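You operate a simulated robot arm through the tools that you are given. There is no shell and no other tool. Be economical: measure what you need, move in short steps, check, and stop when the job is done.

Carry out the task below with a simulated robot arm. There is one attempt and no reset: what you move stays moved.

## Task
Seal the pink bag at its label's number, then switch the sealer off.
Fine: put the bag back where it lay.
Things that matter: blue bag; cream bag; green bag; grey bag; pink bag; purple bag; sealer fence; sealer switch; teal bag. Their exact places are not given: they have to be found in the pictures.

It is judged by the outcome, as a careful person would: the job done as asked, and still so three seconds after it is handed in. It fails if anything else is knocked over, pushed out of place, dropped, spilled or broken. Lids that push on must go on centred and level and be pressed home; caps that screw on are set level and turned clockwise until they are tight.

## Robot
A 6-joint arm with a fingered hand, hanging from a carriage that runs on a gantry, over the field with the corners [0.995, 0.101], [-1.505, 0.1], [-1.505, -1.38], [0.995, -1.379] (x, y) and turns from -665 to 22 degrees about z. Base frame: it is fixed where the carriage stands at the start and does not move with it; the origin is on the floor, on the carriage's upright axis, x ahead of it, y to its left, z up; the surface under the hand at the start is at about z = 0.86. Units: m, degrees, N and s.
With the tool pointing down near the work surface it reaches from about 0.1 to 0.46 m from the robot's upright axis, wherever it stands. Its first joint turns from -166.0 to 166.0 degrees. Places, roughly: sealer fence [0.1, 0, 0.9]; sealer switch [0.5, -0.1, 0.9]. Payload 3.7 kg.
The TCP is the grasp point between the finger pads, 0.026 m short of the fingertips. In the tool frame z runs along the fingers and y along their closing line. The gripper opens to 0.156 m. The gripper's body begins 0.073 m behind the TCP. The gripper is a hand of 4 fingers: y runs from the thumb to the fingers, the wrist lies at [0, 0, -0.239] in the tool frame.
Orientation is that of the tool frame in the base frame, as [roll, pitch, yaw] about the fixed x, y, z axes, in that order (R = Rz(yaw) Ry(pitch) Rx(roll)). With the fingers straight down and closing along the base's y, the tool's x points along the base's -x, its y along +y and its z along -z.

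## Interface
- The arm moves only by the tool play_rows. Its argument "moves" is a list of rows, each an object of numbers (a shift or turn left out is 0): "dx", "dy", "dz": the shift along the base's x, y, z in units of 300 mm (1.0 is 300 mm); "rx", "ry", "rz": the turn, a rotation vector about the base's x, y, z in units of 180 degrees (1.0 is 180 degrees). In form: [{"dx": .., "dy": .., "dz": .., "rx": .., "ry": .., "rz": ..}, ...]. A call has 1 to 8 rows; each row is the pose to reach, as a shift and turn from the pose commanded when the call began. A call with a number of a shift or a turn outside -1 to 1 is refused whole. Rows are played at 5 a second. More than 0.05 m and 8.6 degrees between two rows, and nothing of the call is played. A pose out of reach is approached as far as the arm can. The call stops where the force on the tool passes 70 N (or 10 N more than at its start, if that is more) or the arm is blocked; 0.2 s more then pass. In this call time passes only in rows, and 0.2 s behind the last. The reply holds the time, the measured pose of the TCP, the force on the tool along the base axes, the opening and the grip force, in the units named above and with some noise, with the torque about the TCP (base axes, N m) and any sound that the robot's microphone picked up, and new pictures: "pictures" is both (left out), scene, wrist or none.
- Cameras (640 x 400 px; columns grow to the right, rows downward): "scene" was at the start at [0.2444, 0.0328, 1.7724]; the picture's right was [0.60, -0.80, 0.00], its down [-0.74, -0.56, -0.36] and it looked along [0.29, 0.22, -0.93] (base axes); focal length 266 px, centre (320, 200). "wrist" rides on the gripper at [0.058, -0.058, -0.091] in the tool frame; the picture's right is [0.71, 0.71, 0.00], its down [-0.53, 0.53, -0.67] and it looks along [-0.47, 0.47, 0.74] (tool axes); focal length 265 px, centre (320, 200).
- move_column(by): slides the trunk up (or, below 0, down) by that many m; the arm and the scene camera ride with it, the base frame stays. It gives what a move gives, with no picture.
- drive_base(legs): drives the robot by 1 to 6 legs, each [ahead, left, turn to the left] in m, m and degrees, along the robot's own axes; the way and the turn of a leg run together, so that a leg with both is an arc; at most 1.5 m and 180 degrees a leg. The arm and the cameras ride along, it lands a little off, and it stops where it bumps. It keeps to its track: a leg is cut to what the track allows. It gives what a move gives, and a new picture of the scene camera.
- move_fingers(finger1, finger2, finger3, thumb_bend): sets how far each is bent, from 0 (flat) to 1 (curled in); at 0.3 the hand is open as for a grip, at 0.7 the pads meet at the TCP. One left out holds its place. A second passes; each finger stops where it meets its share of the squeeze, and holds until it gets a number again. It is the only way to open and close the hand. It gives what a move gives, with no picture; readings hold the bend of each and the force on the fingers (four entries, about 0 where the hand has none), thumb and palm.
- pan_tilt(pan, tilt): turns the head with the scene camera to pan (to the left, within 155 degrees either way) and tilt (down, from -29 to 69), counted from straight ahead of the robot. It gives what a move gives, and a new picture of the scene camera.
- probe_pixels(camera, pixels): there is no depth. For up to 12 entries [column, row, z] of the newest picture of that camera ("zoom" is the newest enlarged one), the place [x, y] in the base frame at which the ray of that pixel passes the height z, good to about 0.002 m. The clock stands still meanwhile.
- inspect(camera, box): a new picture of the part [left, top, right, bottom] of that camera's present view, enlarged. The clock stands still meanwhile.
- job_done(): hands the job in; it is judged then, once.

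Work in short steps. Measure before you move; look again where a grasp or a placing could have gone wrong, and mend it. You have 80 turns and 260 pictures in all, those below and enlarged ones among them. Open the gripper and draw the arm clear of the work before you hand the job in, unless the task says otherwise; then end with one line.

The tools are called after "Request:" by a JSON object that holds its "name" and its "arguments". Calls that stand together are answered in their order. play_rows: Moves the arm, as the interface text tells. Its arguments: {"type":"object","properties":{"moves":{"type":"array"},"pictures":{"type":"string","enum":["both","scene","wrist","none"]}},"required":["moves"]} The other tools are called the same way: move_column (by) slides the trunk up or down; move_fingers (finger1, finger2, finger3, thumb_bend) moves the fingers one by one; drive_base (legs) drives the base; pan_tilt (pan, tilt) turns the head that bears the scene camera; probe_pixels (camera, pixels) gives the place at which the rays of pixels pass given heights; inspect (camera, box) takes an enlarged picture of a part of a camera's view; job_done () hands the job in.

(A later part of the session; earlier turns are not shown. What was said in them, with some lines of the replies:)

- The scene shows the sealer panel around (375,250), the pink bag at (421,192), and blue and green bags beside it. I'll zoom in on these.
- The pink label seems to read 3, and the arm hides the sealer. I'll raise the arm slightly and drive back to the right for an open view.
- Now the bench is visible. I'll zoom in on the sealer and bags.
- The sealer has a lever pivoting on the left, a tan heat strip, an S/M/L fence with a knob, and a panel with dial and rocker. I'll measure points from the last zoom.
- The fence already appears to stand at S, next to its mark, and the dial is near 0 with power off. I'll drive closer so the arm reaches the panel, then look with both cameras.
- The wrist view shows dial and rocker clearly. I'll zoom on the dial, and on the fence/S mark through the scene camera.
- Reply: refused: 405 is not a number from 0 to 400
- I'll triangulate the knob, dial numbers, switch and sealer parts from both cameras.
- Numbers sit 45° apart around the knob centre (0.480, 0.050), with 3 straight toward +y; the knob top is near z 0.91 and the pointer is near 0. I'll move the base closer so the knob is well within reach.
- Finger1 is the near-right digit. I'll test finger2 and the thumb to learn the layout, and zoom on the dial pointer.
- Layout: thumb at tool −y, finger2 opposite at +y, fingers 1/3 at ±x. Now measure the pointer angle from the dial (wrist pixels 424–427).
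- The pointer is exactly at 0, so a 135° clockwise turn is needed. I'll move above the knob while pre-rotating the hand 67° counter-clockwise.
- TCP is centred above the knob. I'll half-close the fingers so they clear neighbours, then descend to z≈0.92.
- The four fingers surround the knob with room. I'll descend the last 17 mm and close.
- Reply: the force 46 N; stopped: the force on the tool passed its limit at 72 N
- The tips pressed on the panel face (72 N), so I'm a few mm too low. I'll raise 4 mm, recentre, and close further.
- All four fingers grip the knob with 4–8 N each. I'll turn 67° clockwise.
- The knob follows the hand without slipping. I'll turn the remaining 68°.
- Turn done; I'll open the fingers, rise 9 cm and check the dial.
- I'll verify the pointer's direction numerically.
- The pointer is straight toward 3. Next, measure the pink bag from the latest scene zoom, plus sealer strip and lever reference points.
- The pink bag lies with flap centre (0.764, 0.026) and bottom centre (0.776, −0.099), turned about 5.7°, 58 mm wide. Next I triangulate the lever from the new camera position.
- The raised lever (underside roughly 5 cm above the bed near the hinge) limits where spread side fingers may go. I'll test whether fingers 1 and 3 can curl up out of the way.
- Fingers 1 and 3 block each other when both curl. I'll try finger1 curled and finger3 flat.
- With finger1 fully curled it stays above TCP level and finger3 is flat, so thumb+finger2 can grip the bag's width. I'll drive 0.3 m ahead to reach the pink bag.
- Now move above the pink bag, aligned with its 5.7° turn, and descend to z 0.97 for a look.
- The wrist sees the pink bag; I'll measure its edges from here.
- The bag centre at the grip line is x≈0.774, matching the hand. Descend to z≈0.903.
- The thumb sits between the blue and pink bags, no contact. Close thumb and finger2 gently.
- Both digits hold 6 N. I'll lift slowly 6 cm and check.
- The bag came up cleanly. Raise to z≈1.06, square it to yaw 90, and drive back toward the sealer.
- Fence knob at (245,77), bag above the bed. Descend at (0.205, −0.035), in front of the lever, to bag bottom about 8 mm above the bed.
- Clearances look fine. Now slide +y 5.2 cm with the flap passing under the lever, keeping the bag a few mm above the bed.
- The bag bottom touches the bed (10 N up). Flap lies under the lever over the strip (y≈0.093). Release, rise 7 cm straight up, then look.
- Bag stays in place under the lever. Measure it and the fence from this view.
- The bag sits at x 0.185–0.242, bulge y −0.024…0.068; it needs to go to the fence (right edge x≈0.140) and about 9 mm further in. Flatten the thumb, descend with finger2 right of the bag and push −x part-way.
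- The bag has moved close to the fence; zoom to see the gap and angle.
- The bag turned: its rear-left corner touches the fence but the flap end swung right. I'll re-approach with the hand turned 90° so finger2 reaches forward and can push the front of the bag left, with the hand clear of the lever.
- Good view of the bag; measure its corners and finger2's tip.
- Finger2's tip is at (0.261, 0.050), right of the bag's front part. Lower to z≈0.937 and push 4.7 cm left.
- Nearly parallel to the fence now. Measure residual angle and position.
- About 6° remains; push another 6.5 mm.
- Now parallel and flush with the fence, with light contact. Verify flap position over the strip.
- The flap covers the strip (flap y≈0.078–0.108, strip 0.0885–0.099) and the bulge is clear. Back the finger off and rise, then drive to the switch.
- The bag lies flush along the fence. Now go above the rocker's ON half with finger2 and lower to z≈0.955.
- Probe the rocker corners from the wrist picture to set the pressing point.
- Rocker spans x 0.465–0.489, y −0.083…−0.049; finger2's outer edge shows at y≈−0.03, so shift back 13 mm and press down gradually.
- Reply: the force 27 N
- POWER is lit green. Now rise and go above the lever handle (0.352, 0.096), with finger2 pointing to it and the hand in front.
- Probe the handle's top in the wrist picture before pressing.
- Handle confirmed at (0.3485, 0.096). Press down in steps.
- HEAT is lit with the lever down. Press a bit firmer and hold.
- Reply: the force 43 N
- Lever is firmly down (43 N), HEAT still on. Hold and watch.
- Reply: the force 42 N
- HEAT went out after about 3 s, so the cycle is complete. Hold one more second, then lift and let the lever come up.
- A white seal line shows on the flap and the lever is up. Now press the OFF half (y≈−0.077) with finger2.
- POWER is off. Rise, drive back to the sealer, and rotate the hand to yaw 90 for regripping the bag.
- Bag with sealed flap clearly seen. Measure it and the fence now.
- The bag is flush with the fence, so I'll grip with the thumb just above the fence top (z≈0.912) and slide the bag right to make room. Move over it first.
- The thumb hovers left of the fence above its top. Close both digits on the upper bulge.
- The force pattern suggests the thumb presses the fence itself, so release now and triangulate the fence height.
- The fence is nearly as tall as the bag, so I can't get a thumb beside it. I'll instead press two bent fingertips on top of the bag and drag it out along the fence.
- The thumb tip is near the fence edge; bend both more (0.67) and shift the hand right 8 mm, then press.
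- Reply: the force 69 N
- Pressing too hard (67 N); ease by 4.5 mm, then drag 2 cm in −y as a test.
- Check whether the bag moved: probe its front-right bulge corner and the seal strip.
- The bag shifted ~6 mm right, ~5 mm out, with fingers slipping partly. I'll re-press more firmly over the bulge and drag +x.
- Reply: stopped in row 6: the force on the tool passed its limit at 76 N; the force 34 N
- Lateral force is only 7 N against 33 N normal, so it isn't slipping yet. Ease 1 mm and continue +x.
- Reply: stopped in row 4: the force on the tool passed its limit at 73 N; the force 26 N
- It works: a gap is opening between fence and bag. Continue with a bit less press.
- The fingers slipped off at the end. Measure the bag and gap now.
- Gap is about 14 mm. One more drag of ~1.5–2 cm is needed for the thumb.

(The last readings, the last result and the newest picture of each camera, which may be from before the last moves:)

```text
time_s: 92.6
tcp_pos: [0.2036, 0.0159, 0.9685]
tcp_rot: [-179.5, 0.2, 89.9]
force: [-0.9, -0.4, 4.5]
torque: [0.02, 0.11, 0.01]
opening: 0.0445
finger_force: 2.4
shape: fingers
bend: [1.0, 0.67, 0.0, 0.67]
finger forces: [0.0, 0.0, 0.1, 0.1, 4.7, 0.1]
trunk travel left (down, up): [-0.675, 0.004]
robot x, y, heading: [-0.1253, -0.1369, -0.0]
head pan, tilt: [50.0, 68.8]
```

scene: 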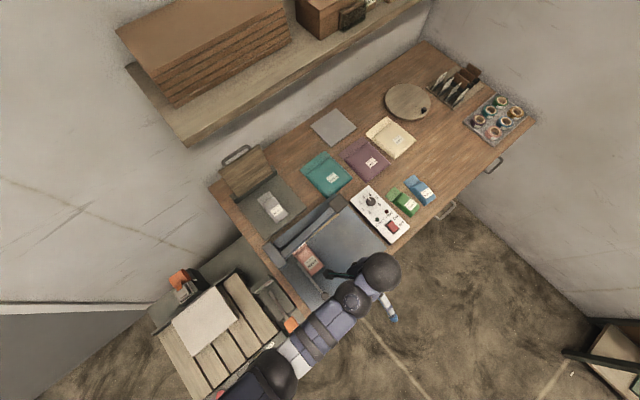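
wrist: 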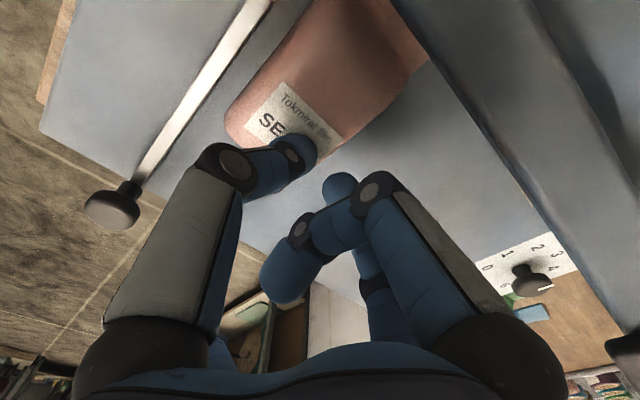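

Check the gap again.

Request:
{"name": "probe_pixels", "arguments": {"camera": "wrist", "pixels": [[225, 118, 0.905], [312, 5, 0.91], [427, 55, 0.905], [245, 50, 0.925], [260, 160, 0.905], [340, 140, 0.905]]}}

Request:
{"name": "inspect", "arguments": {"camera": "wrist", "box": [100, 0, 460, 220]}}

```text
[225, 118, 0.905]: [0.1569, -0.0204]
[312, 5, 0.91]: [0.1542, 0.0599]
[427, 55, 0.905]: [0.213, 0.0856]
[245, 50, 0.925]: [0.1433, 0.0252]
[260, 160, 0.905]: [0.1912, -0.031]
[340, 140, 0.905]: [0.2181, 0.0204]
```

```text
1.78 times, centred on (280, 110) of wrist
```

zoom: 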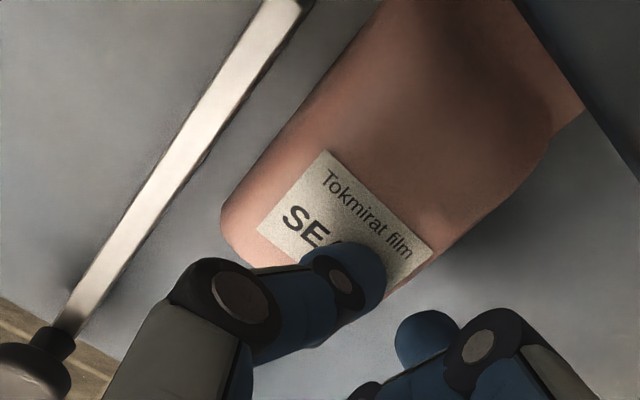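

Too light that time. Repeat 3 mm lower, centred on the bag.

Request:
{"name": "play_rows", "arguments": {"moves": [{"dx": -0.03, "dz": 0.04}, {"dx": -0.065, "dz": 0.02}, {"dx": -0.065, "dz": -0.004}, {"dx": -0.06, "dz": -0.009}, {"dx": -0.045, "dz": -0.008}, {"dx": -0.03, "dz": -0.007}, {"dx": -0.01, "dz": -0.006}, {"dx": 0.01, "dz": -0.005}], "pictures": "wrist"}}

```text
time_s: 94.0
tcp_pos: [0.1959, 0.0165, 0.9693]
tcp_rot: [-179.4, 0.1, 90.1]
force: [-4.2, 0.4, 19.9]
torque: [0.0, 0.33, 0.04]
opening: 0.0449
finger_force: 10.0
shape: fingers
bend: [1.0, 0.67, 0.0, 0.67]
finger forces: [0.0, 3.8, 0.1, 0.0, 15.7, 0.1]
trunk travel left (down, up): [-0.675, 0.004]
robot x, y, heading: [-0.1276, -0.136, -0.3]
head pan, tilt: [50.0, 68.8]
stopped in row 7: the force on the tool passed its limit at 73 N (the readings are from after the stop); the commanded pose is now the measured one
```

wrist: 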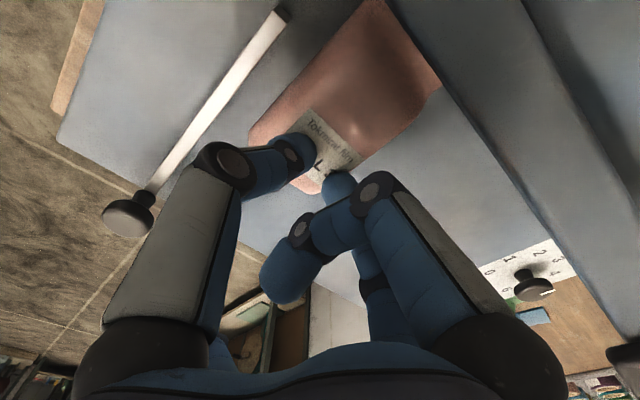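

Continuing the drag from here with slightly less press.

Request:
{"name": "play_rows", "arguments": {"moves": [{"dz": 0.004}, {"dx": 0.015, "dz": 0.006}, {"dx": 0.03, "dz": 0.007}, {"dx": 0.045, "dz": 0.008}, {"dx": 0.045, "dz": 0.1}], "pictures": "wrist"}}

Request:
{"name": "inspect", "arguments": {"camera": "wrist", "box": [120, 0, 480, 220]}}

```text
time_s: 95.2
tcp_pos: [0.2075, 0.0157, 0.9995]
tcp_rot: [-179.1, 0.3, 90.0]
force: [-0.2, -0.2, -0.3]
torque: [-0.02, 0.0, 0.0]
opening: 0.0449
finger_force: 0.1
shape: fingers
bend: [1.0, 0.67, 0.0, 0.67]
finger forces: [0.0, 0.0, 0.1, 0.0, 0.1, 0.1]
trunk travel left (down, up): [-0.675, 0.004]
robot x, y, heading: [-0.1234, -0.1369, -0.1]
head pan, tilt: [50.0, 68.8]
```

wrist: 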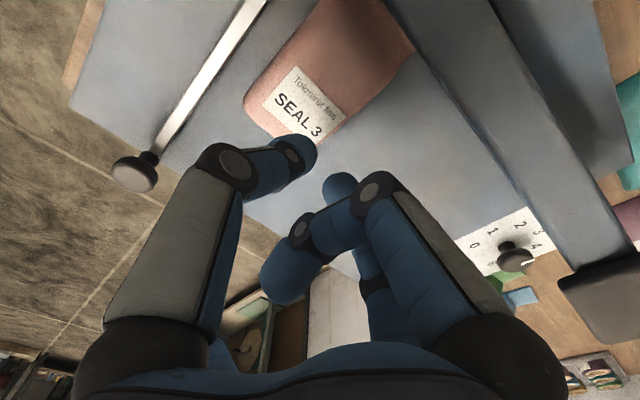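

```text
1.78 times, centred on (300, 110) of wrist
```

zoom: 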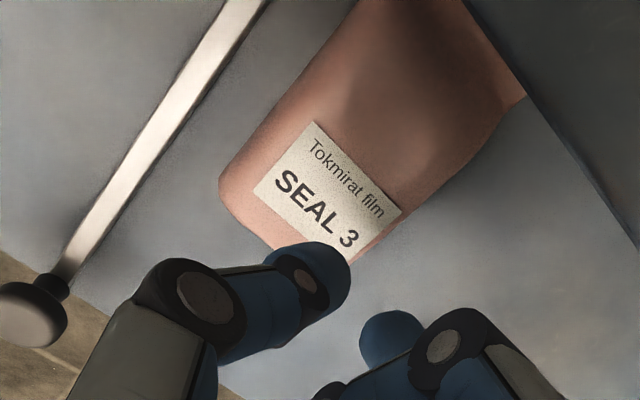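

Request:
{"name": "probe_pixels", "arguments": {"camera": "wrist", "pixels": [[243, 102, 0.905], [318, 2, 0.905], [413, 52, 0.905], [278, 138, 0.903], [345, 118, 0.905], [232, 40, 0.925], [215, 30, 0.925]]}}

```text
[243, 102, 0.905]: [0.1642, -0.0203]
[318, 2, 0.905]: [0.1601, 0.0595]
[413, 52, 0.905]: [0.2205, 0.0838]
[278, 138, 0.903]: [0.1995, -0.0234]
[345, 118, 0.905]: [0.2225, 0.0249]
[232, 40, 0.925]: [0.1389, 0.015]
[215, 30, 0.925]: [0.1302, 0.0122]
```

Gap is now about 22 mm (fence 0.140, bag left 0.162). Set the thumb to slip into the gap: hand x 0.193, thumb 0.55, finger2 0.49, and lower.

Request:
{"name": "move_fingers", "arguments": {"finger2": 0.49, "thumb_bend": 0.55}}

Request:
{"name": "play_rows", "arguments": {"moves": [{"dx": -0.048, "dz": 0.0, "ry": -0.005, "rx": 0.0017}, {"dx": -0.048, "dz": -0.08, "ry": -0.005, "rx": 0.0017}, {"dx": -0.048, "dz": -0.13, "ry": -0.005, "rx": 0.0017}, {"dx": -0.048, "dz": -0.16, "ry": -0.005, "rx": 0.0017}], "pictures": "wrist"}}

Request:
{"name": "inspect", "arguments": {"camera": "wrist", "box": [120, 0, 480, 220]}}

```text
time_s: 96.2
tcp_pos: [0.2088, 0.0139, 0.9998]
tcp_rot: [-179.4, 0.3, 90.0]
force: [-0.3, 0.8, 0.8]
torque: [-0.02, 0.01, -0.01]
opening: 0.0581
finger_force: 0.2
shape: fingers
bend: [1.0, 0.49, 0.0, 0.55]
finger forces: [0.0, 0.0, 0.0, 0.0, 0.1, 0.0]
trunk travel left (down, up): [-0.675, 0.004]
robot x, y, heading: [-0.1248, -0.137, -0.3]
head pan, tilt: [50.0, 68.8]
```

```text
time_s: 97.2
tcp_pos: [0.193, 0.0165, 0.9498]
tcp_rot: [179.9, -0.1, 90.0]
force: [-0.5, -0.7, 0.0]
torque: [-0.04, -0.01, 0.0]
opening: 0.0584
finger_force: 0.1
shape: fingers
bend: [1.0, 0.49, 0.0, 0.55]
finger forces: [0.1, 0.0, 0.0, 0.0, 0.0, 0.0]
trunk travel left (down, up): [-0.675, 0.004]
robot x, y, heading: [-0.1253, -0.1336, -0.4]
head pan, tilt: [50.0, 68.8]
```

wrist: 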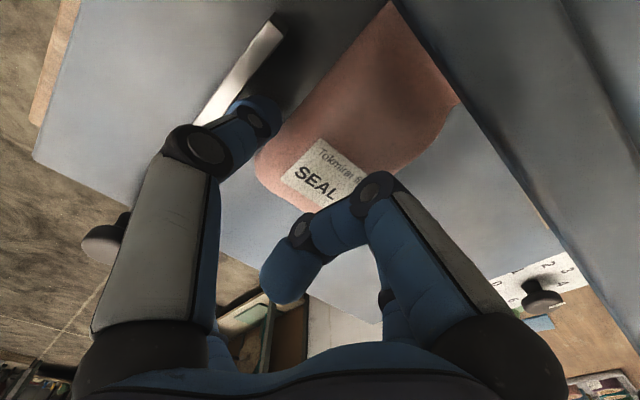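

```text
1.78 times, centred on (300, 110) of wrist
```

zoom: 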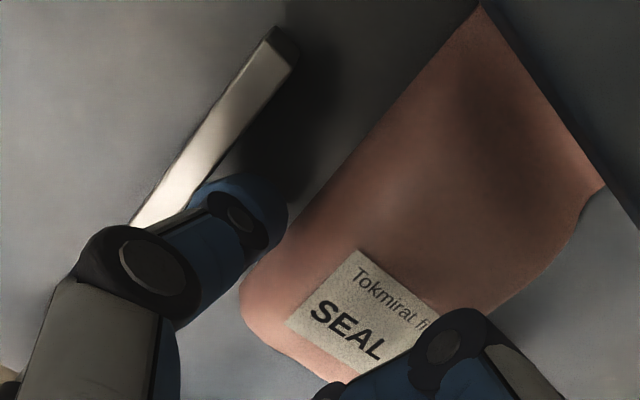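

The thumb is in the gap with no contact force. Lower 3 mm more and grip.

Request:
{"name": "play_rows", "arguments": {"moves": [{"dz": -0.01}], "pictures": "none"}}

Request:
{"name": "move_fingers", "arguments": {"finger2": 0.64, "thumb_bend": 0.64}}

Request:
{"name": "play_rows", "arguments": {"moves": [{"dz": 0.02}, {"dy": -0.06, "dz": 0.025}, {"dy": -0.13, "dz": 0.03}, {"dy": -0.2, "dz": 0.05}, {"dy": -0.26, "dz": 0.12}], "pictures": "both"}}

```text
time_s: 97.6
tcp_pos: [0.1928, 0.0157, 0.9484]
tcp_rot: [179.9, 0.1, 90.0]
force: [0.2, 0.1, -0.3]
torque: [0.02, -0.02, -0.04]
opening: 0.0583
finger_force: 0.0
shape: fingers
bend: [1.0, 0.49, 0.0, 0.55]
finger forces: [0.0, 0.0, 0.0, 0.1, 0.1, 0.0]
trunk travel left (down, up): [-0.675, 0.004]
robot x, y, heading: [-0.1193, -0.1396, -0.2]
head pan, tilt: [50.0, 68.8]
```

```text
time_s: 98.6
tcp_pos: [0.1942, 0.0153, 0.9478]
tcp_rot: [179.8, 0.0, 89.9]
force: [0.0, -0.3, -0.4]
torque: [0.02, -0.02, 0.0]
opening: 0.0544
finger_force: 8.1
shape: fingers
bend: [1.0, 0.54, 0.0, 0.6]
finger forces: [0.1, 8.6, 0.0, 0.0, 8.3, 0.1]
trunk travel left (down, up): [-0.675, 0.004]
robot x, y, heading: [-0.1241, -0.1368, -0.1]
head pan, tilt: [50.0, 68.8]
```

```text
time_s: 99.8
tcp_pos: [0.1931, -0.064, 0.9826]
tcp_rot: [179.9, 0.0, 90.0]
force: [-0.2, 0.8, -0.5]
torque: [-0.01, 0.01, 0.0]
opening: 0.0543
finger_force: 8.5
shape: fingers
bend: [1.0, 0.54, 0.0, 0.59]
finger forces: [0.1, 8.4, 0.0, 0.0, 8.4, 0.1]
trunk travel left (down, up): [-0.675, 0.004]
robot x, y, heading: [-0.1258, -0.1341, -0.2]
head pan, tilt: [50.0, 68.8]
```

scene: 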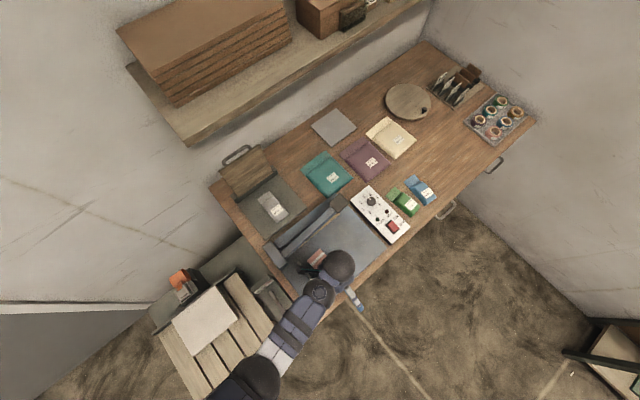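
wrist: 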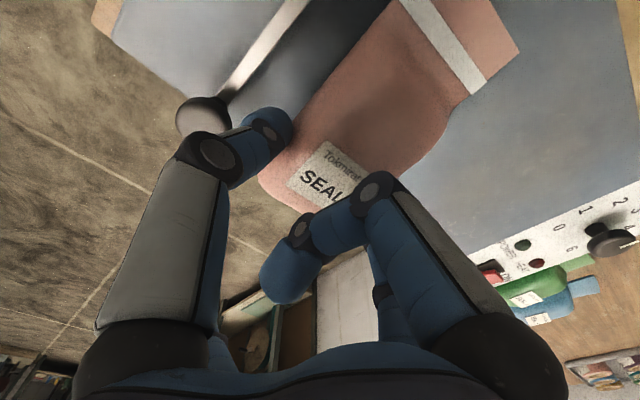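

The bag is held with a clean straight seal line across its flap. Raise, turn to its original 6° and drive ahead to its place.

Request:
{"name": "play_rows", "arguments": {"moves": [{"dz": 0.1, "rz": 0.011}, {"dz": 0.2, "rz": 0.022}, {"dz": 0.26, "rz": 0.033}], "pictures": "none"}}

Request:
{"name": "drive_base", "arguments": {"legs": [[0.57, 0, 0]]}}

Request:
{"name": "play_rows", "arguments": {"moves": [{"dz": -0.1}, {"dz": -0.2}, {"dz": -0.25}], "pictures": "both"}}

```text
time_s: 100.6
tcp_pos: [0.1951, -0.0626, 1.063]
tcp_rot: [179.8, 0.0, 95.9]
force: [0.1, -0.4, -0.5]
torque: [0.03, 0.01, 0.0]
opening: 0.0548
finger_force: 8.5
shape: fingers
bend: [1.0, 0.54, 0.0, 0.59]
finger forces: [0.0, 8.4, 0.0, 0.1, 8.4, 0.0]
trunk travel left (down, up): [-0.675, 0.004]
robot x, y, heading: [-0.1245, -0.1348, -0.4]
head pan, tilt: [50.0, 68.8]
```

```text
time_s: 103.8
tcp_pos: [0.7536, -0.0558, 1.0633]
tcp_rot: [179.9, 0.0, 96.7]
force: [0.1, -0.7, -1.7]
torque: [-0.01, 0.01, -0.02]
opening: 0.0545
finger_force: 8.5
shape: fingers
bend: [1.0, 0.54, 0.0, 0.59]
finger forces: [0.1, 8.5, 0.0, 0.1, 8.4, 0.1]
trunk travel left (down, up): [-0.675, 0.004]
robot x, y, heading: [0.4309, -0.1294, 0.8]
head pan, tilt: [50.0, 68.8]
```

scene: 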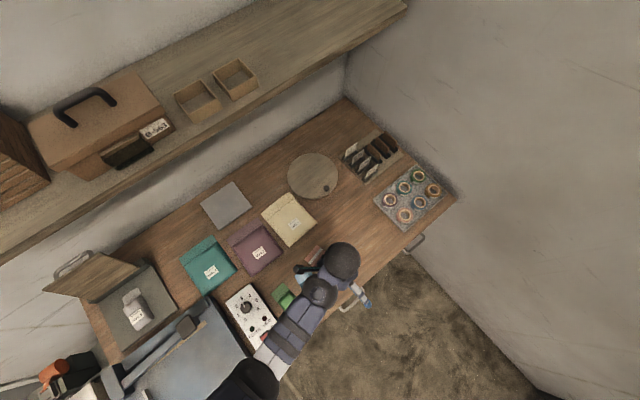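

```text
time_s: 104.7
tcp_pos: [0.7528, -0.0573, 0.9875]
tcp_rot: [179.8, 0.1, 96.7]
force: [0.0, 0.3, -1.5]
torque: [-0.03, 0.02, 0.01]
opening: 0.0548
finger_force: 8.6
shape: fingers
bend: [1.0, 0.55, 0.0, 0.59]
finger forces: [0.0, 8.4, 0.0, 0.0, 8.4, 0.1]
trunk travel left (down, up): [-0.675, 0.004]
robot x, y, heading: [0.4322, -0.1346, 0.8]
head pan, tilt: [50.0, 68.8]
5 turns are left
```

scene: 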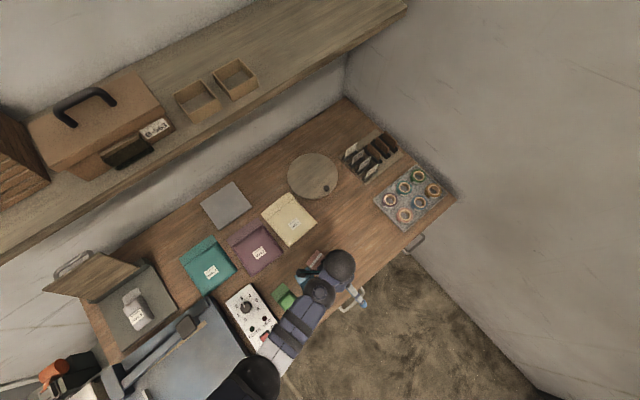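
wrist: 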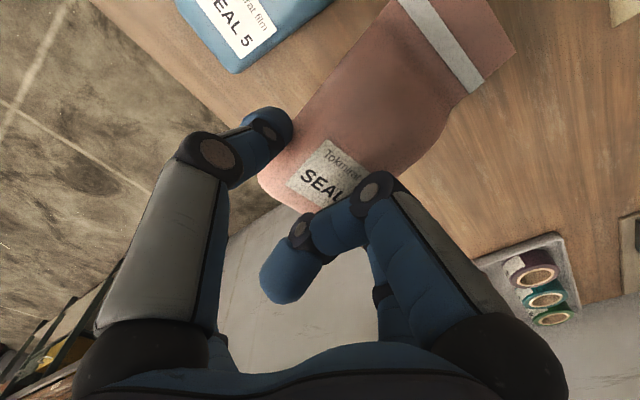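

Five turns remain, so I place now: hand to (0.7705, −0.0675), yaw 95.8°, lowering to z≈0.905, the original lying height.

Request:
{"name": "play_rows", "arguments": {"moves": [{"dx": 0.03, "dy": -0.017, "rz": -0.003}, {"dx": 0.059, "dy": -0.034, "rz": -0.005}, {"dx": 0.059, "dy": -0.034, "dz": -0.1, "rz": -0.005}, {"dx": 0.059, "dy": -0.034, "dz": -0.19, "rz": -0.005}, {"dx": 0.059, "dy": -0.034, "dz": -0.24, "rz": -0.005}, {"dx": 0.059, "dy": -0.034, "dz": -0.265, "rz": -0.005}, {"dx": 0.059, "dy": -0.034, "dz": -0.274, "rz": -0.005}], "pictures": "wrist"}}

```text
time_s: 106.2
tcp_pos: [0.7721, -0.066, 0.9055]
tcp_rot: [179.8, 0.0, 95.9]
force: [0.5, 0.3, -0.8]
torque: [-0.02, -0.01, -0.02]
opening: 0.0546
finger_force: 8.0
shape: fingers
bend: [1.0, 0.55, 0.0, 0.59]
finger forces: [0.0, 8.3, 0.0, 0.0, 8.4, 0.1]
trunk travel left (down, up): [-0.675, 0.004]
robot x, y, heading: [0.4365, -0.133, 0.6]
head pan, tilt: [50.0, 68.8]
4 turns are left
```

wrist: 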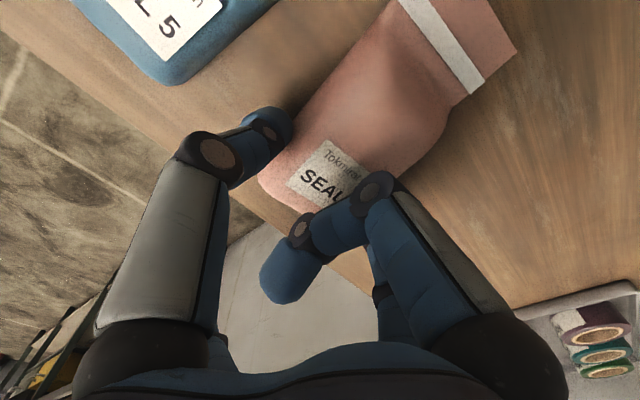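

The pose matches the original picture within a few millimetres and the bag is at table height. Release and rise.

Request:
{"name": "move_fingers", "arguments": {"finger2": 0.49, "thumb_bend": 0.52}}

Request:
{"name": "play_rows", "arguments": {"moves": [{"dz": 0.04}, {"dz": 0.1}, {"dz": 0.2}, {"dz": 0.33}, {"dz": 0.46}, {"dz": 0.55}], "pictures": "both"}}

```text
time_s: 107.2
tcp_pos: [0.7726, -0.066, 0.9061]
tcp_rot: [179.7, 0.0, 95.9]
force: [-0.6, 0.6, 0.1]
torque: [-0.02, 0.02, -0.01]
opening: 0.0619
finger_force: 0.1
shape: fingers
bend: [1.0, 0.49, 0.0, 0.52]
finger forces: [0.1, 0.0, 0.1, 0.1, 0.0, 0.1]
trunk travel left (down, up): [-0.675, 0.004]
robot x, y, heading: [0.4323, -0.1351, 0.8]
head pan, tilt: [50.0, 68.8]
```

```text
time_s: 108.7
tcp_pos: [0.7707, -0.0658, 1.0719]
tcp_rot: [180.0, 0.0, 95.9]
force: [0.2, 0.7, -0.3]
torque: [-0.03, -0.03, 0.0]
opening: 0.0617
finger_force: 0.1
shape: fingers
bend: [1.0, 0.49, 0.0, 0.52]
finger forces: [0.1, 0.0, 0.0, 0.0, 0.0, 0.0]
trunk travel left (down, up): [-0.675, 0.004]
robot x, y, heading: [0.4348, -0.1358, 0.6]
head pan, tilt: [50.0, 68.8]
3 turns are left
```

scene: 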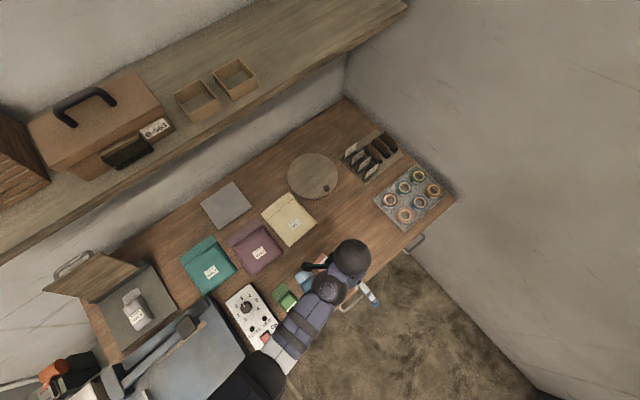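
wrist: 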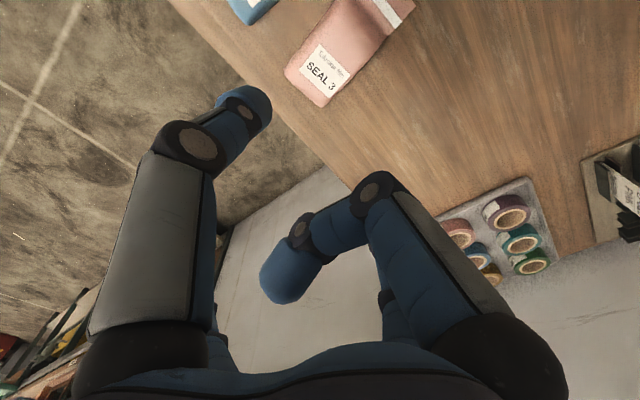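

The bag lies flat in its place. Check its corners, open the hand and draw the arm clear.

Request:
{"name": "probe_pixels", "arguments": {"camera": "wrist", "pixels": [[324, 107, 0.863], [386, 37, 0.865], [285, 72, 0.863], [400, 25, 0.863]]}}

Request:
{"name": "move_fingers", "arguments": {"finger1": 0.3, "finger2": 0.3, "finger3": 0.3, "thumb_bend": 0.3}}

Request:
{"name": "drive_base", "arguments": {"legs": [[0, -0.4, 0]]}}

Request:
{"name": "inspect", "arguments": {"camera": "scene", "box": [150, 60, 390, 230]}}

```text
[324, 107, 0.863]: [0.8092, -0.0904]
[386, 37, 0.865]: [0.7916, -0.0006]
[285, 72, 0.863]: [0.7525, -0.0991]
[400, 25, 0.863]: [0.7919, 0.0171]
```

```text
time_s: 109.7
tcp_pos: [0.7706, -0.0641, 1.0706]
tcp_rot: [179.8, 0.0, 95.8]
force: [-0.3, 0.0, -0.1]
torque: [-0.01, 0.0, 0.0]
opening: 0.1061
finger_force: 0.1
shape: fingers
bend: [0.3, 0.3, 0.3, 0.3]
finger forces: [0.1, 0.0, 0.0, 0.0, 0.0, 0.1]
trunk travel left (down, up): [-0.675, 0.004]
robot x, y, heading: [0.4314, -0.1354, 0.5]
head pan, tilt: [50.0, 68.8]
```

```text
time_s: 112.2
tcp_pos: [0.7751, -0.4721, 1.0709]
tcp_rot: [179.9, 0.0, 95.5]
force: [0.1, -0.1, -0.1]
torque: [0.01, -0.01, -0.02]
opening: 0.1064
finger_force: 0.1
shape: fingers
bend: [0.3, 0.3, 0.3, 0.3]
finger forces: [0.0, 0.0, 0.0, 0.1, 0.1, 0.0]
trunk travel left (down, up): [-0.675, 0.004]
robot x, y, heading: [0.4379, -0.5422, 0.3]
head pan, tilt: [50.0, 68.8]
```

scene: 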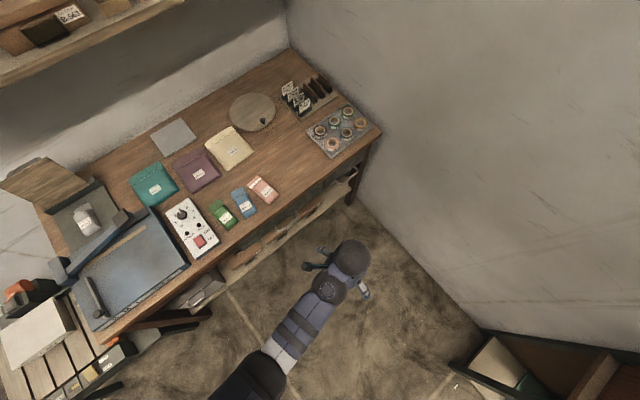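

```text
2.35 times, centred on (270, 145) of scene
2 turns are left
```

zoom: 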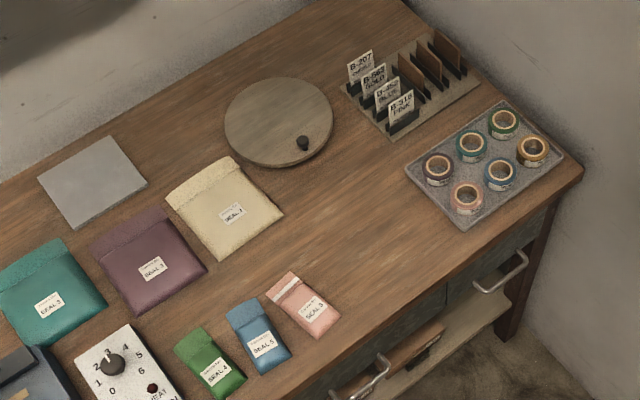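

The pink bag is back in its row with a white seal line, the POWER light is out, the other bags are untouched, and the arm is clear. Handing in.

Request:
{"name": "job_done", "arguments": {}}

```text
The job is handed in.
```

The pink bag is sealed at setting 3 (the number on its label), the sealer is switched off, and the bag is back where it lay, within about a centimetre by my last measurement.
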